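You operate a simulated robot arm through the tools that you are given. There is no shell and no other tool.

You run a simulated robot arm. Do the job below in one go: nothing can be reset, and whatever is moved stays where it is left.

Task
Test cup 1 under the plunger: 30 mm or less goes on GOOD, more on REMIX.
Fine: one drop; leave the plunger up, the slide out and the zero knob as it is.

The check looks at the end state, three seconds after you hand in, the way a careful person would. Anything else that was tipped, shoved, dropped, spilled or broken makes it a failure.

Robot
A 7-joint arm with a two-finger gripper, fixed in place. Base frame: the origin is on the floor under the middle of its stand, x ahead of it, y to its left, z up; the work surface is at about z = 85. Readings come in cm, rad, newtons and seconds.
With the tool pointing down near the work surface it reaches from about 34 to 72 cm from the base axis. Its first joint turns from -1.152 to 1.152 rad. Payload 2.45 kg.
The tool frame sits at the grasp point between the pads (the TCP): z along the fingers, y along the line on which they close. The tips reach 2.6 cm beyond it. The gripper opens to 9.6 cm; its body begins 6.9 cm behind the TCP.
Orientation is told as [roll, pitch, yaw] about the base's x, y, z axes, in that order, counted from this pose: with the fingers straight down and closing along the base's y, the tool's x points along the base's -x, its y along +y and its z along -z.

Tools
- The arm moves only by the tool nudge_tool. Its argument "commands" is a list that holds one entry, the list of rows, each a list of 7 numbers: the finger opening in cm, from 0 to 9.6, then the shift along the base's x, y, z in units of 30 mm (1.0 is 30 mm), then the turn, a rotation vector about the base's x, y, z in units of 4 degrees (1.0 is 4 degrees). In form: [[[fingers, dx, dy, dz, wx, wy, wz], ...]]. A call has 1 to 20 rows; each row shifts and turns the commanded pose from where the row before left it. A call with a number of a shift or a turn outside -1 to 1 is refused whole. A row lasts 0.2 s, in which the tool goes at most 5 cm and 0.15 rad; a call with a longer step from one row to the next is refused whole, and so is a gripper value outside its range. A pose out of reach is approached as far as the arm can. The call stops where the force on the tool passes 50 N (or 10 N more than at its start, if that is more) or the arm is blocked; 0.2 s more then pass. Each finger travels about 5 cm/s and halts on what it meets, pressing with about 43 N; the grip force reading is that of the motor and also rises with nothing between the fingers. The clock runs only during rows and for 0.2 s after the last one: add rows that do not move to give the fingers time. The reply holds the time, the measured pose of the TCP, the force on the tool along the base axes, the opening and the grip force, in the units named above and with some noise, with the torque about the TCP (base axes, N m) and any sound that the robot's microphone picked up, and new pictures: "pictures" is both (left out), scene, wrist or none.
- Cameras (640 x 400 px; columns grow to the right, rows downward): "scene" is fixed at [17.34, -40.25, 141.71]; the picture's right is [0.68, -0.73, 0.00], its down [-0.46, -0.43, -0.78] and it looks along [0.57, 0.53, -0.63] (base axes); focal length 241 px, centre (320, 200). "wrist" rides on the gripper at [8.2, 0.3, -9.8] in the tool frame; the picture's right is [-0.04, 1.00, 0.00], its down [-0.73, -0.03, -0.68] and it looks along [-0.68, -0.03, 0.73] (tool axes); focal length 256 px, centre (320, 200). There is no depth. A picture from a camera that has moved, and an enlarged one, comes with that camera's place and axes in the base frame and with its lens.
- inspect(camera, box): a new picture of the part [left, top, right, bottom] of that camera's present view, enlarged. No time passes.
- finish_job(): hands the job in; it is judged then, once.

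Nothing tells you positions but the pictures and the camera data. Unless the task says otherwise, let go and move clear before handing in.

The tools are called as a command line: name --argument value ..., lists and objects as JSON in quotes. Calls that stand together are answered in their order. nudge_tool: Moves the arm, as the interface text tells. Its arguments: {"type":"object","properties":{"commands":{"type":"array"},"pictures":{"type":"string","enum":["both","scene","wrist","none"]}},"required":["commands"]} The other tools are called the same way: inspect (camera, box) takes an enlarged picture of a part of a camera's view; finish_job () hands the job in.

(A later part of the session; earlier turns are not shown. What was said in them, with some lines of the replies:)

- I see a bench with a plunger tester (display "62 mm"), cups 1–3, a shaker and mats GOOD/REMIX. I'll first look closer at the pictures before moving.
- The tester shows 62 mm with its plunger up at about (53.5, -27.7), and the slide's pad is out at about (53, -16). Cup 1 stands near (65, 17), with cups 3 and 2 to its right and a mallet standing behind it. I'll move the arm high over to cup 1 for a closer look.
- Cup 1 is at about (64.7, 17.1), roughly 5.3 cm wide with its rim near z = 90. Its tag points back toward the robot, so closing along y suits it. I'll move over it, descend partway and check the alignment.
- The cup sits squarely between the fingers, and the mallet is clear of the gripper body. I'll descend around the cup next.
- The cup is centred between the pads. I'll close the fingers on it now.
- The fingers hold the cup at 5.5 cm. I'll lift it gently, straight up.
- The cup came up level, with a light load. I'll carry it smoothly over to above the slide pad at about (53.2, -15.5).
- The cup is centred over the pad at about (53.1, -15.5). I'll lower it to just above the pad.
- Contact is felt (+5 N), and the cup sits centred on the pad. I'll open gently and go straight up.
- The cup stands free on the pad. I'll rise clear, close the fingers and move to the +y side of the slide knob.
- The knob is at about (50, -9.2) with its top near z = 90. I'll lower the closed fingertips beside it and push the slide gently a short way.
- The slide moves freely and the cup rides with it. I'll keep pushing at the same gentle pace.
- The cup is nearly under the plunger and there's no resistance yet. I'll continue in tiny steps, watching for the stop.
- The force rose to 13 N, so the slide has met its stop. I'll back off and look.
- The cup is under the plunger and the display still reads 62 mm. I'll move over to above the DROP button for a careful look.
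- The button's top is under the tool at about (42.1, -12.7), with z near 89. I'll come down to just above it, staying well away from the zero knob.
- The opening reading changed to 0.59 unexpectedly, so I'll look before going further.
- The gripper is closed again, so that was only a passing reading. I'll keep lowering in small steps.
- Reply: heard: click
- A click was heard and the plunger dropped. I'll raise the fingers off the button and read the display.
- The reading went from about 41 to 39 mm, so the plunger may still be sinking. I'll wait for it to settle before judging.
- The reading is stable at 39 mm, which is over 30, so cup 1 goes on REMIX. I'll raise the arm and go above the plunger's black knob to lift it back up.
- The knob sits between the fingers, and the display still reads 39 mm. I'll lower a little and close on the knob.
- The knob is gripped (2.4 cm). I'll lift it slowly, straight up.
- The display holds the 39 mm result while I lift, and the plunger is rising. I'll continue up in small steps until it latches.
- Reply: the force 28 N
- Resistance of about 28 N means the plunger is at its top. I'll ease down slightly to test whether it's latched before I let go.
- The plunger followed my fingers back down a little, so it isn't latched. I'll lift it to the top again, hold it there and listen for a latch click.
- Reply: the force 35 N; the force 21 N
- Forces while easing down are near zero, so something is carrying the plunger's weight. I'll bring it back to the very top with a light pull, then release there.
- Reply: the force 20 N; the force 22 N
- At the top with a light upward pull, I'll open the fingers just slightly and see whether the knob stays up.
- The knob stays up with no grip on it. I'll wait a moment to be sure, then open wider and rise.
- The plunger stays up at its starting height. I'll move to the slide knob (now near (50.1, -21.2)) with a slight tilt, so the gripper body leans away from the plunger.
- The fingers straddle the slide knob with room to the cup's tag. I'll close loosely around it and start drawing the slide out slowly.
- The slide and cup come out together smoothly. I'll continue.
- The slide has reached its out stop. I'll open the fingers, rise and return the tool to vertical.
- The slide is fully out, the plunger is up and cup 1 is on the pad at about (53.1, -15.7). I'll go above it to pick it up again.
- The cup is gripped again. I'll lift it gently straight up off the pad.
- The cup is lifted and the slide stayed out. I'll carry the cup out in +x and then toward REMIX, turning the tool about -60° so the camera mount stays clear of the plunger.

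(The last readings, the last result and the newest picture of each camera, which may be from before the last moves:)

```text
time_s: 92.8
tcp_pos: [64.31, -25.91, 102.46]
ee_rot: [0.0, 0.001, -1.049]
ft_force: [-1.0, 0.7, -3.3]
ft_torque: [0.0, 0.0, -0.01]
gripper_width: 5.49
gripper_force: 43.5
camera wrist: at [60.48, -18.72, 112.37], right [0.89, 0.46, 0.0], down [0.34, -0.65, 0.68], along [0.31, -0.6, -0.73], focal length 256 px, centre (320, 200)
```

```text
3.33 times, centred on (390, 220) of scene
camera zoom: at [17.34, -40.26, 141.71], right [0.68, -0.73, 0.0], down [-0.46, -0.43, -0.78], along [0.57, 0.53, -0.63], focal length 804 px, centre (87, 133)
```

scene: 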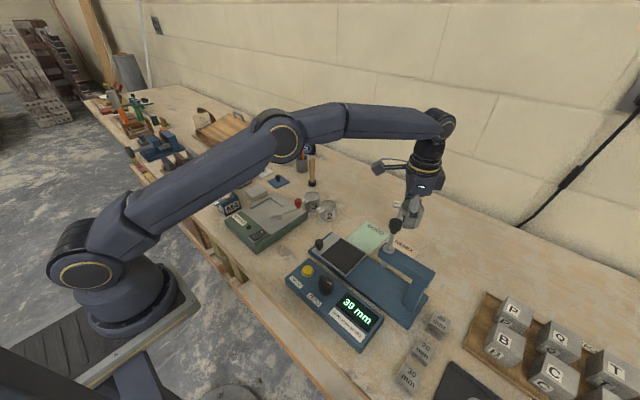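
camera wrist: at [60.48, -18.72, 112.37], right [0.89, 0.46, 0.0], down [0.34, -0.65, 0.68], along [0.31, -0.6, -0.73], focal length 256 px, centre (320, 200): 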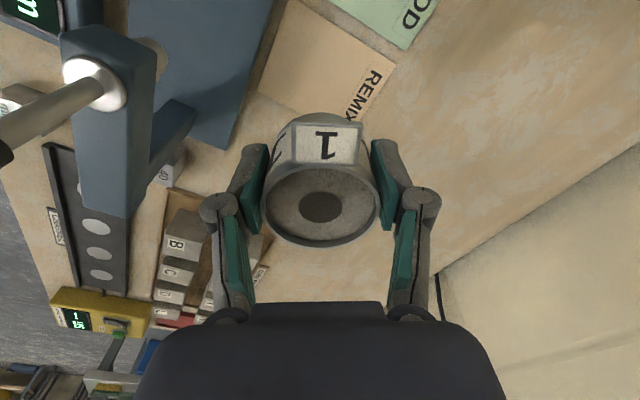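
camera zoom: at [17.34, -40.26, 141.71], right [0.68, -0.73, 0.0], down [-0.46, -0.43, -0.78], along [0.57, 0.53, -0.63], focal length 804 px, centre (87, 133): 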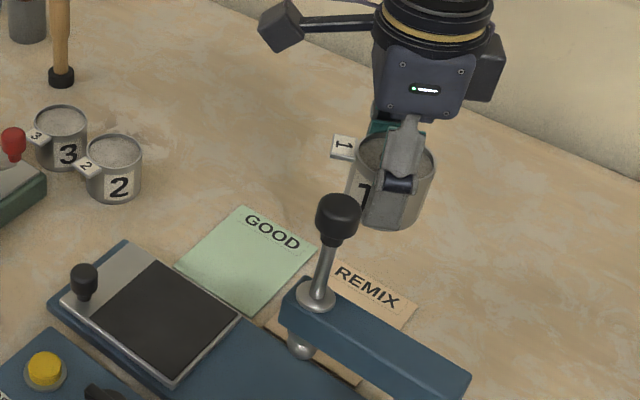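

nudge_tool --commands '[[[4.0, 0.1, 0, -0.2, 0, 0, 0], [4.0, 0, 0, -0.5, 0, 0, 0], [4.0, 0, 0, -0.6, 0, 0, 0], [4.0, 0, 0, -0.6, 0, 0, 0], [4.0, 0, 0, -0.6, 0, 0, 0], [4.0, 0, 0, -0.6, 0, 0, 0], [4.0, 0, 0, -0.5, 0, 0, 0], [4.0, 0, 0, -0.4, 0, 0, 0], [4.0, 0, 0, -0.2, 0, 0, 0], [4.0, 0, 0, 0, 0, 0, 0]]]'

inspect --camera "scene" --box '[320, 170, 460, 290]'

```text
time_s: 95.0
tcp_pos: [64.69, -25.91, 90.02]
ee_rot: [-0.001, 0.0, -1.047]
ft_force: [0.2, -0.6, -2.8]
ft_torque: [0.0, 0.03, 0.03]
gripper_width: 5.51
gripper_force: 42.3
camera wrist: at [60.75, -18.73, 99.75], right [0.89, 0.46, 0.0], down [0.34, -0.65, 0.68], along [0.32, -0.6, -0.73], focal length 256 px, centre (320, 200)
```

scene: 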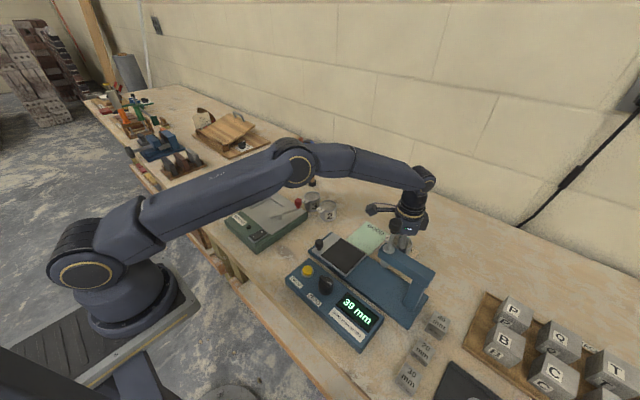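
wrist: 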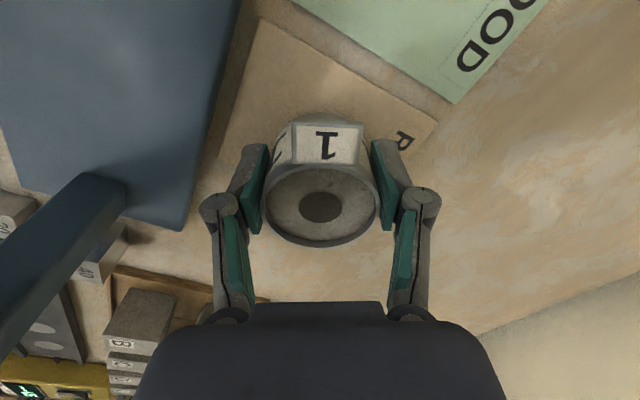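

```text
3.33 times, centred on (390, 230) of scene
camera zoom: at [17.34, -40.25, 141.71], right [0.68, -0.73, 0.0], down [-0.46, -0.43, -0.78], along [0.57, 0.53, -0.63], focal length 804 px, centre (87, 100)
```

zoom: 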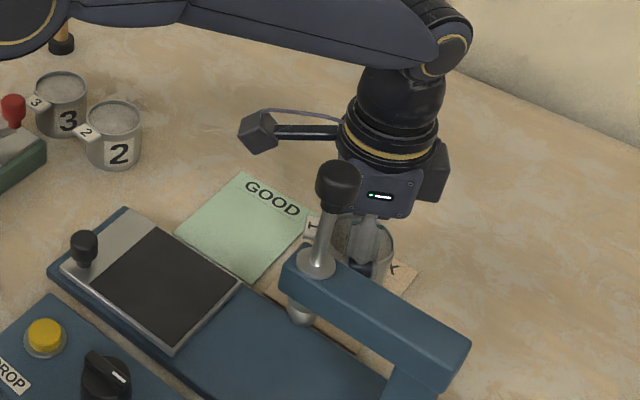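

nudge_tool --commands '[[[4.0, 0, 0, -0.12, 0, 0, 0], [4.0, 0, 0, -0.12, 0, 0, 0], [4.0, 0, 0, -0.08, 0, 0, 0]]]' --pictures "none"

```text
time_s: 95.8
tcp_pos: [64.61, -25.86, 88.95]
ee_rot: [-0.001, 0.001, -1.047]
ft_force: [0.3, 0.0, -2.9]
ft_torque: [0.01, 0.01, -0.04]
gripper_width: 5.49
gripper_force: 43.0
```

nudge_tool --commands '[[[4.0, 0, 0, -0.05, 0, 0, 0], [4.0, 0, 0, -0.05, 0, 0, 0]]]' --pictures "none"

```text
time_s: 96.4
tcp_pos: [64.63, -25.94, 88.88]
ee_rot: [-0.001, -0.002, -1.046]
ft_force: [-4.7, 2.9, 12.5]
ft_torque: [0.16, 0.49, -0.03]
gripper_width: 5.48
gripper_force: 42.8
```

The cup has touched down on the mat (12 N). I'll ease the load slightly and look before opening.

nudge_tool --commands '[[[4.0, 0, 0, 0.03, 0, 0, 0], [4.0, 0, 0, 0, 0, 0, 0]]]' --pictures "wrist"

inspect --camera "wrist" --box '[180, 0, 500, 260]'

```text
time_s: 97.0
tcp_pos: [64.6, -26.08, 88.8]
ee_rot: [0.002, 0.0, -1.046]
ft_force: [-0.2, 0.7, 14.1]
ft_torque: [0.14, 0.33, 0.04]
gripper_width: 5.5
gripper_force: 42.9
camera wrist: at [60.77, -18.7, 98.66], right [0.89, 0.46, 0.0], down [0.34, -0.65, 0.68], along [0.32, -0.6, -0.73], focal length 256 px, centre (320, 200)
```

wrist: 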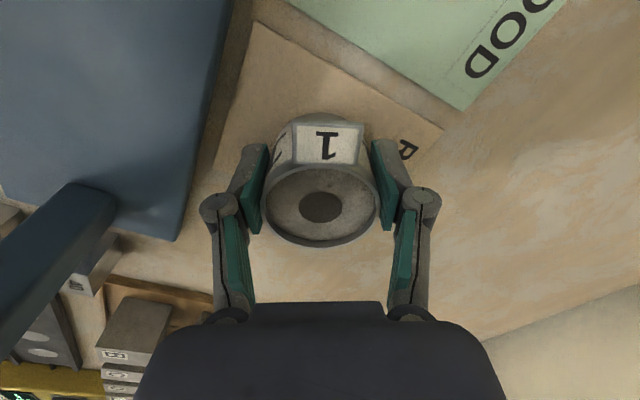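

```text
1.54 times, centred on (340, 130) of wrist
camera zoom: at [60.77, -18.7, 98.66], right [0.89, 0.46, 0.0], down [0.34, -0.65, 0.68], along [0.32, -0.6, -0.73], focal length 394 px, centre (289, 308)
```

zoom: 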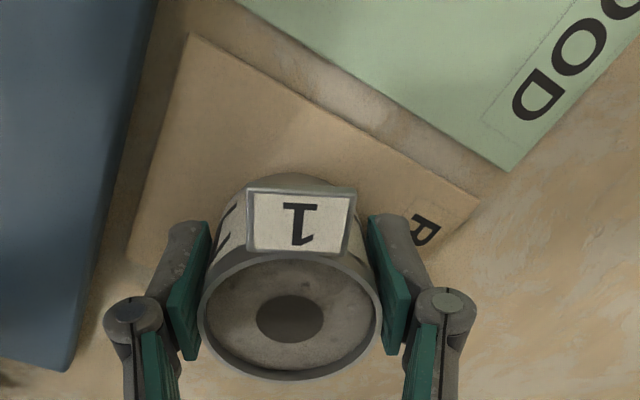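

nudge_tool --commands '[[[4.0, 0, 0, 0.04, 0, 0, 0], [4.0, 0, 0, 0, 0, 0, 0]]]' --pictures "none"

```text
time_s: 97.6
tcp_pos: [64.62, -25.87, 88.78]
ee_rot: [0.001, 0.0, -1.045]
ft_force: [2.3, -2.3, 4.1]
ft_torque: [-0.11, -0.23, 0.02]
gripper_width: 5.48
gripper_force: 43.2
```

The load is light now (4 N), with the cup resting on the mat. I'll open slowly and evenly.

nudge_tool --commands '[[[5.5, 0, 0, 0, 0, 0, 0], [5.8, 0, 0, 0, 0, 0, 0], [6.3, 0, 0, 0, 0, 0, 0], [6.9, 0, 0, 0, 0, 0, 0], [7.2, 0, 0, 0, 0, 0, 0], [7.2, 0, 0, 0, 0, 0, 0]]]'

inspect --camera "wrist" --box '[180, 0, 500, 260]'

```text
time_s: 99.0
tcp_pos: [64.5, -25.77, 88.85]
ee_rot: [0.0, 0.001, -1.047]
ft_force: [0.8, 0.2, 0.8]
ft_torque: [0.01, -0.01, -0.02]
gripper_width: 7.17
gripper_force: 0.0
camera wrist: at [60.76, -18.7, 98.71], right [0.89, 0.46, 0.0], down [0.34, -0.65, 0.68], along [0.32, -0.6, -0.73], focal length 256 px, centre (320, 200)
```

scene: 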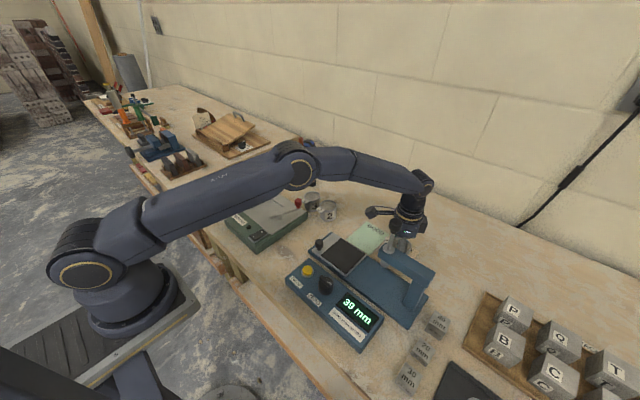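
wrist: 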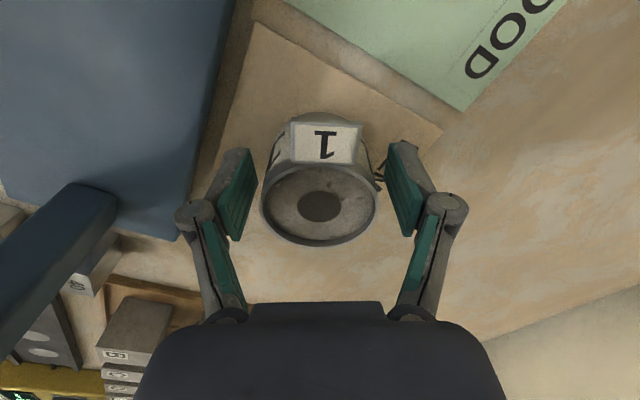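

```text
1.54 times, centred on (340, 130) of wrist
camera zoom: at [60.76, -18.7, 98.71], right [0.89, 0.46, 0.0], down [0.34, -0.65, 0.68], along [0.32, -0.6, -0.73], focal length 394 px, centre (289, 308)
```

zoom: 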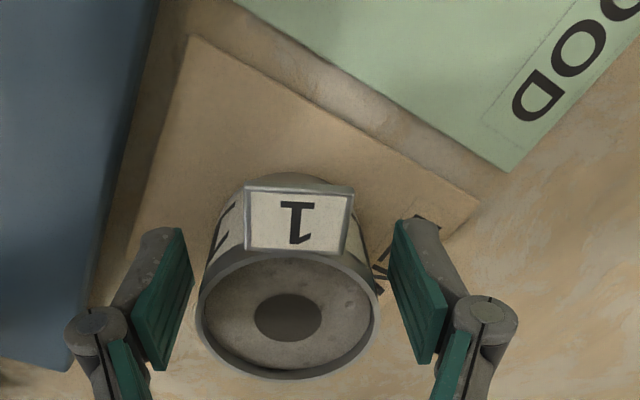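

The cup is free on REMIX. I'll rise straight up, then move clear and check everything.

nudge_tool --commands '[[[7.2, 0, 0, 0.3, 0, 0, 0], [7.2, 0, 0, 0.5, 0, 0, 0], [7.2, 0, 0, 0.8, 0, 0, 0], [7.2, 0, 0, 0.8, 0, 0, 0], [7.2, 0, 0, 0.8, 0, 0, 0], [7.2, 0, 0, 0.8, 0, 0, 0], [7.2, 0, 0, 0.8, 0, 0, 0], [7.2, 0, 0, 0.8, 0, 0, 0], [7.2, 0, 0, 0.8, 0, 0, 0], [7.2, 0, 0, 0.6, 0, 0, 0], [7.2, -0.4, 0.6, 0.3, 0, 0, 1], [7.2, -0.5, 0.8, 0.3, 0, 0, 1], [7.2, -0.5, 0.8, 0, 0, 0, 1], [7.2, -0.5, 0.8, 0, 0, 0, 1], [7.2, -0.5, 0.8, 0, 0, 0, 1], [7.2, -0.5, 0.8, 0, 0, 0, 1], [7.2, 0, 0, 0, 0, 0, 0]]]'

inspect --camera "scene" --box '[280, 180, 460, 350]'

inspect --camera "scene" --box '[190, 130, 350, 250]'

```text
time_s: 102.6
tcp_pos: [55.95, -12.01, 111.63]
ee_rot: [0.0, -0.001, -0.628]
ft_force: [-0.7, 0.2, 0.0]
ft_torque: [0.02, -0.03, -0.03]
gripper_width: 7.19
gripper_force: 0.2
camera wrist: at [49.46, -7.0, 121.52], right [0.62, 0.79, 0.0], down [0.58, -0.45, 0.68], along [0.53, -0.42, -0.73], focal length 256 px, centre (320, 200)
```

scene: 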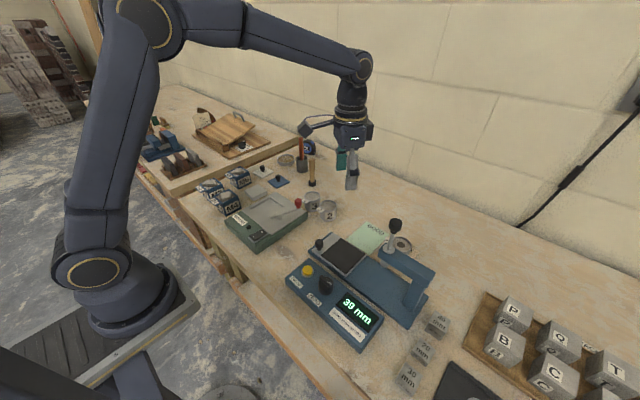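
wrist: 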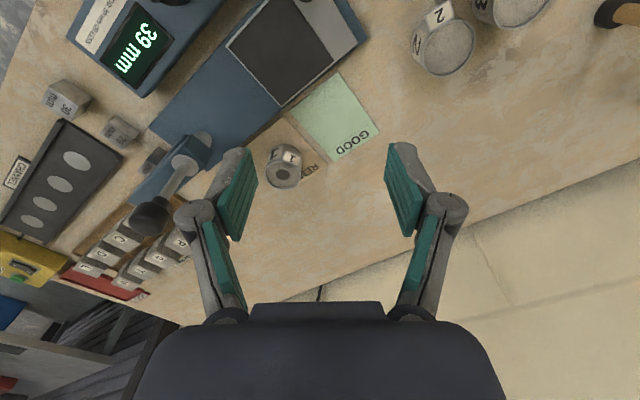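

```text
2.35 times, centred on (370, 265) of scene
camera zoom: at [17.34, -40.25, 141.71], right [0.68, -0.73, 0.0], down [-0.46, -0.43, -0.78], along [0.57, 0.53, -0.63], focal length 567 px, centre (202, 47)
```

zoom: 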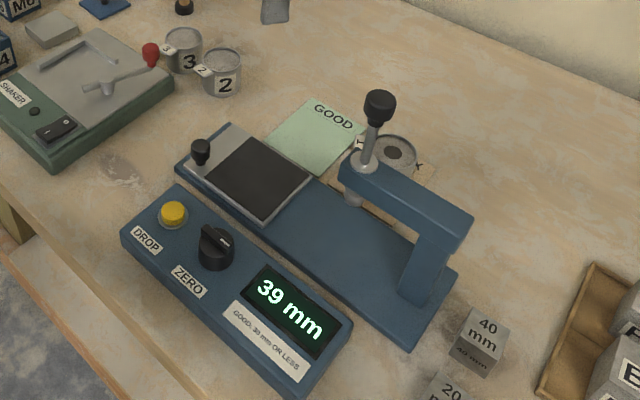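

```text
3.33 times, centred on (270, 190) of scene
camera zoom: at [17.34, -40.25, 141.71], right [0.68, -0.73, 0.0], down [-0.46, -0.43, -0.78], along [0.57, 0.53, -0.63], focal length 804 px, centre (487, 233)
```

zoom: 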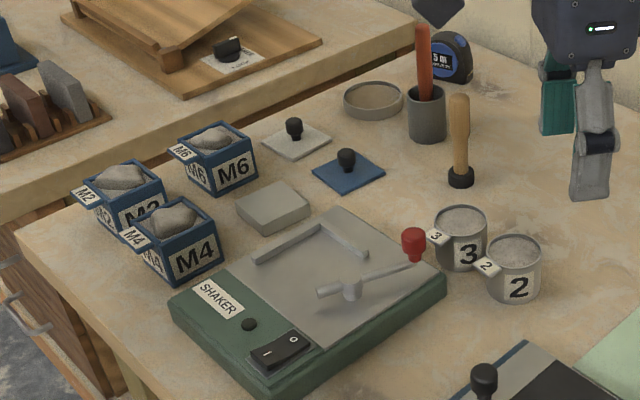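

inspect --camera "wrist" --box '[140, 0, 400, 220]'

inspect --camera "scene" --box '[360, 205, 440, 265]'

```text
1.82 times, centred on (270, 110) of wrist
camera zoom: at [49.46, -7.0, 121.52], right [0.62, 0.79, 0.0], down [0.58, -0.45, 0.68], along [0.53, -0.42, -0.73], focal length 465 px, centre (411, 364)
```

zoom: 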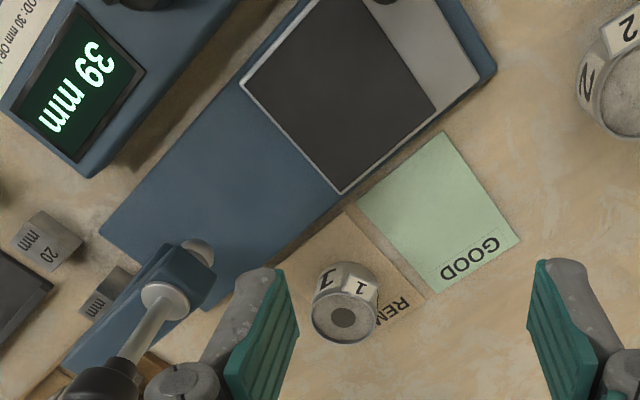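

```text
6.67 times, centred on (400, 235) of scene
camera zoom: at [17.34, -40.25, 141.71], right [0.68, -0.73, 0.0], down [-0.46, -0.43, -0.78], along [0.57, 0.53, -0.63], focal length 1608 px, centre (-213, -33)
```

zoom: 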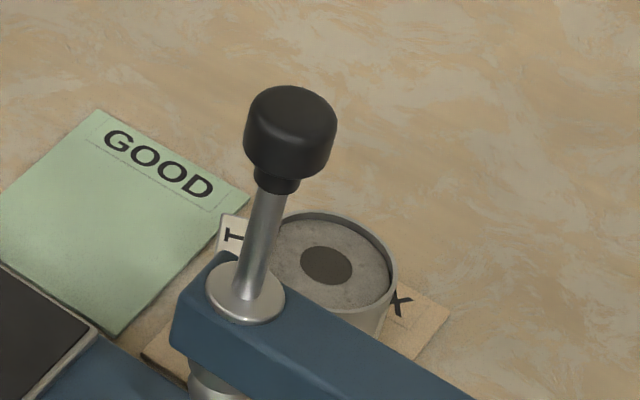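

Cup 1 stands upright on REMIX after reading 39 mm on its single drop. The plunger is up, the slide is out, the zero knob hasn't been touched, everything else is in place and the arm is clear. I'm handing the job in.

finish_job

```text
The job is handed in.
```

Cup 1 read 39 mm, which is over the 30 mm limit, so I put it on REMIX, where it stands upright. The reading had held steady for several seconds before I used it.

- **Drop:** I pressed DROP once, and the plunger fell once. While raising it I lowered it about 3 mm to test the latch. I felt no latch engage, but it stayed up on its own after I let go.
- **Plunger and slide:** the plunger is back at its starting height, and the slide is out against its stop.
- **Zero knob:** I didn't touch it, and it points the same way as at the start.
- **Everything else:** in the last pictures nothing else had been moved, tipped or spilled. The gripper is open and the arm is clear of the bench items.
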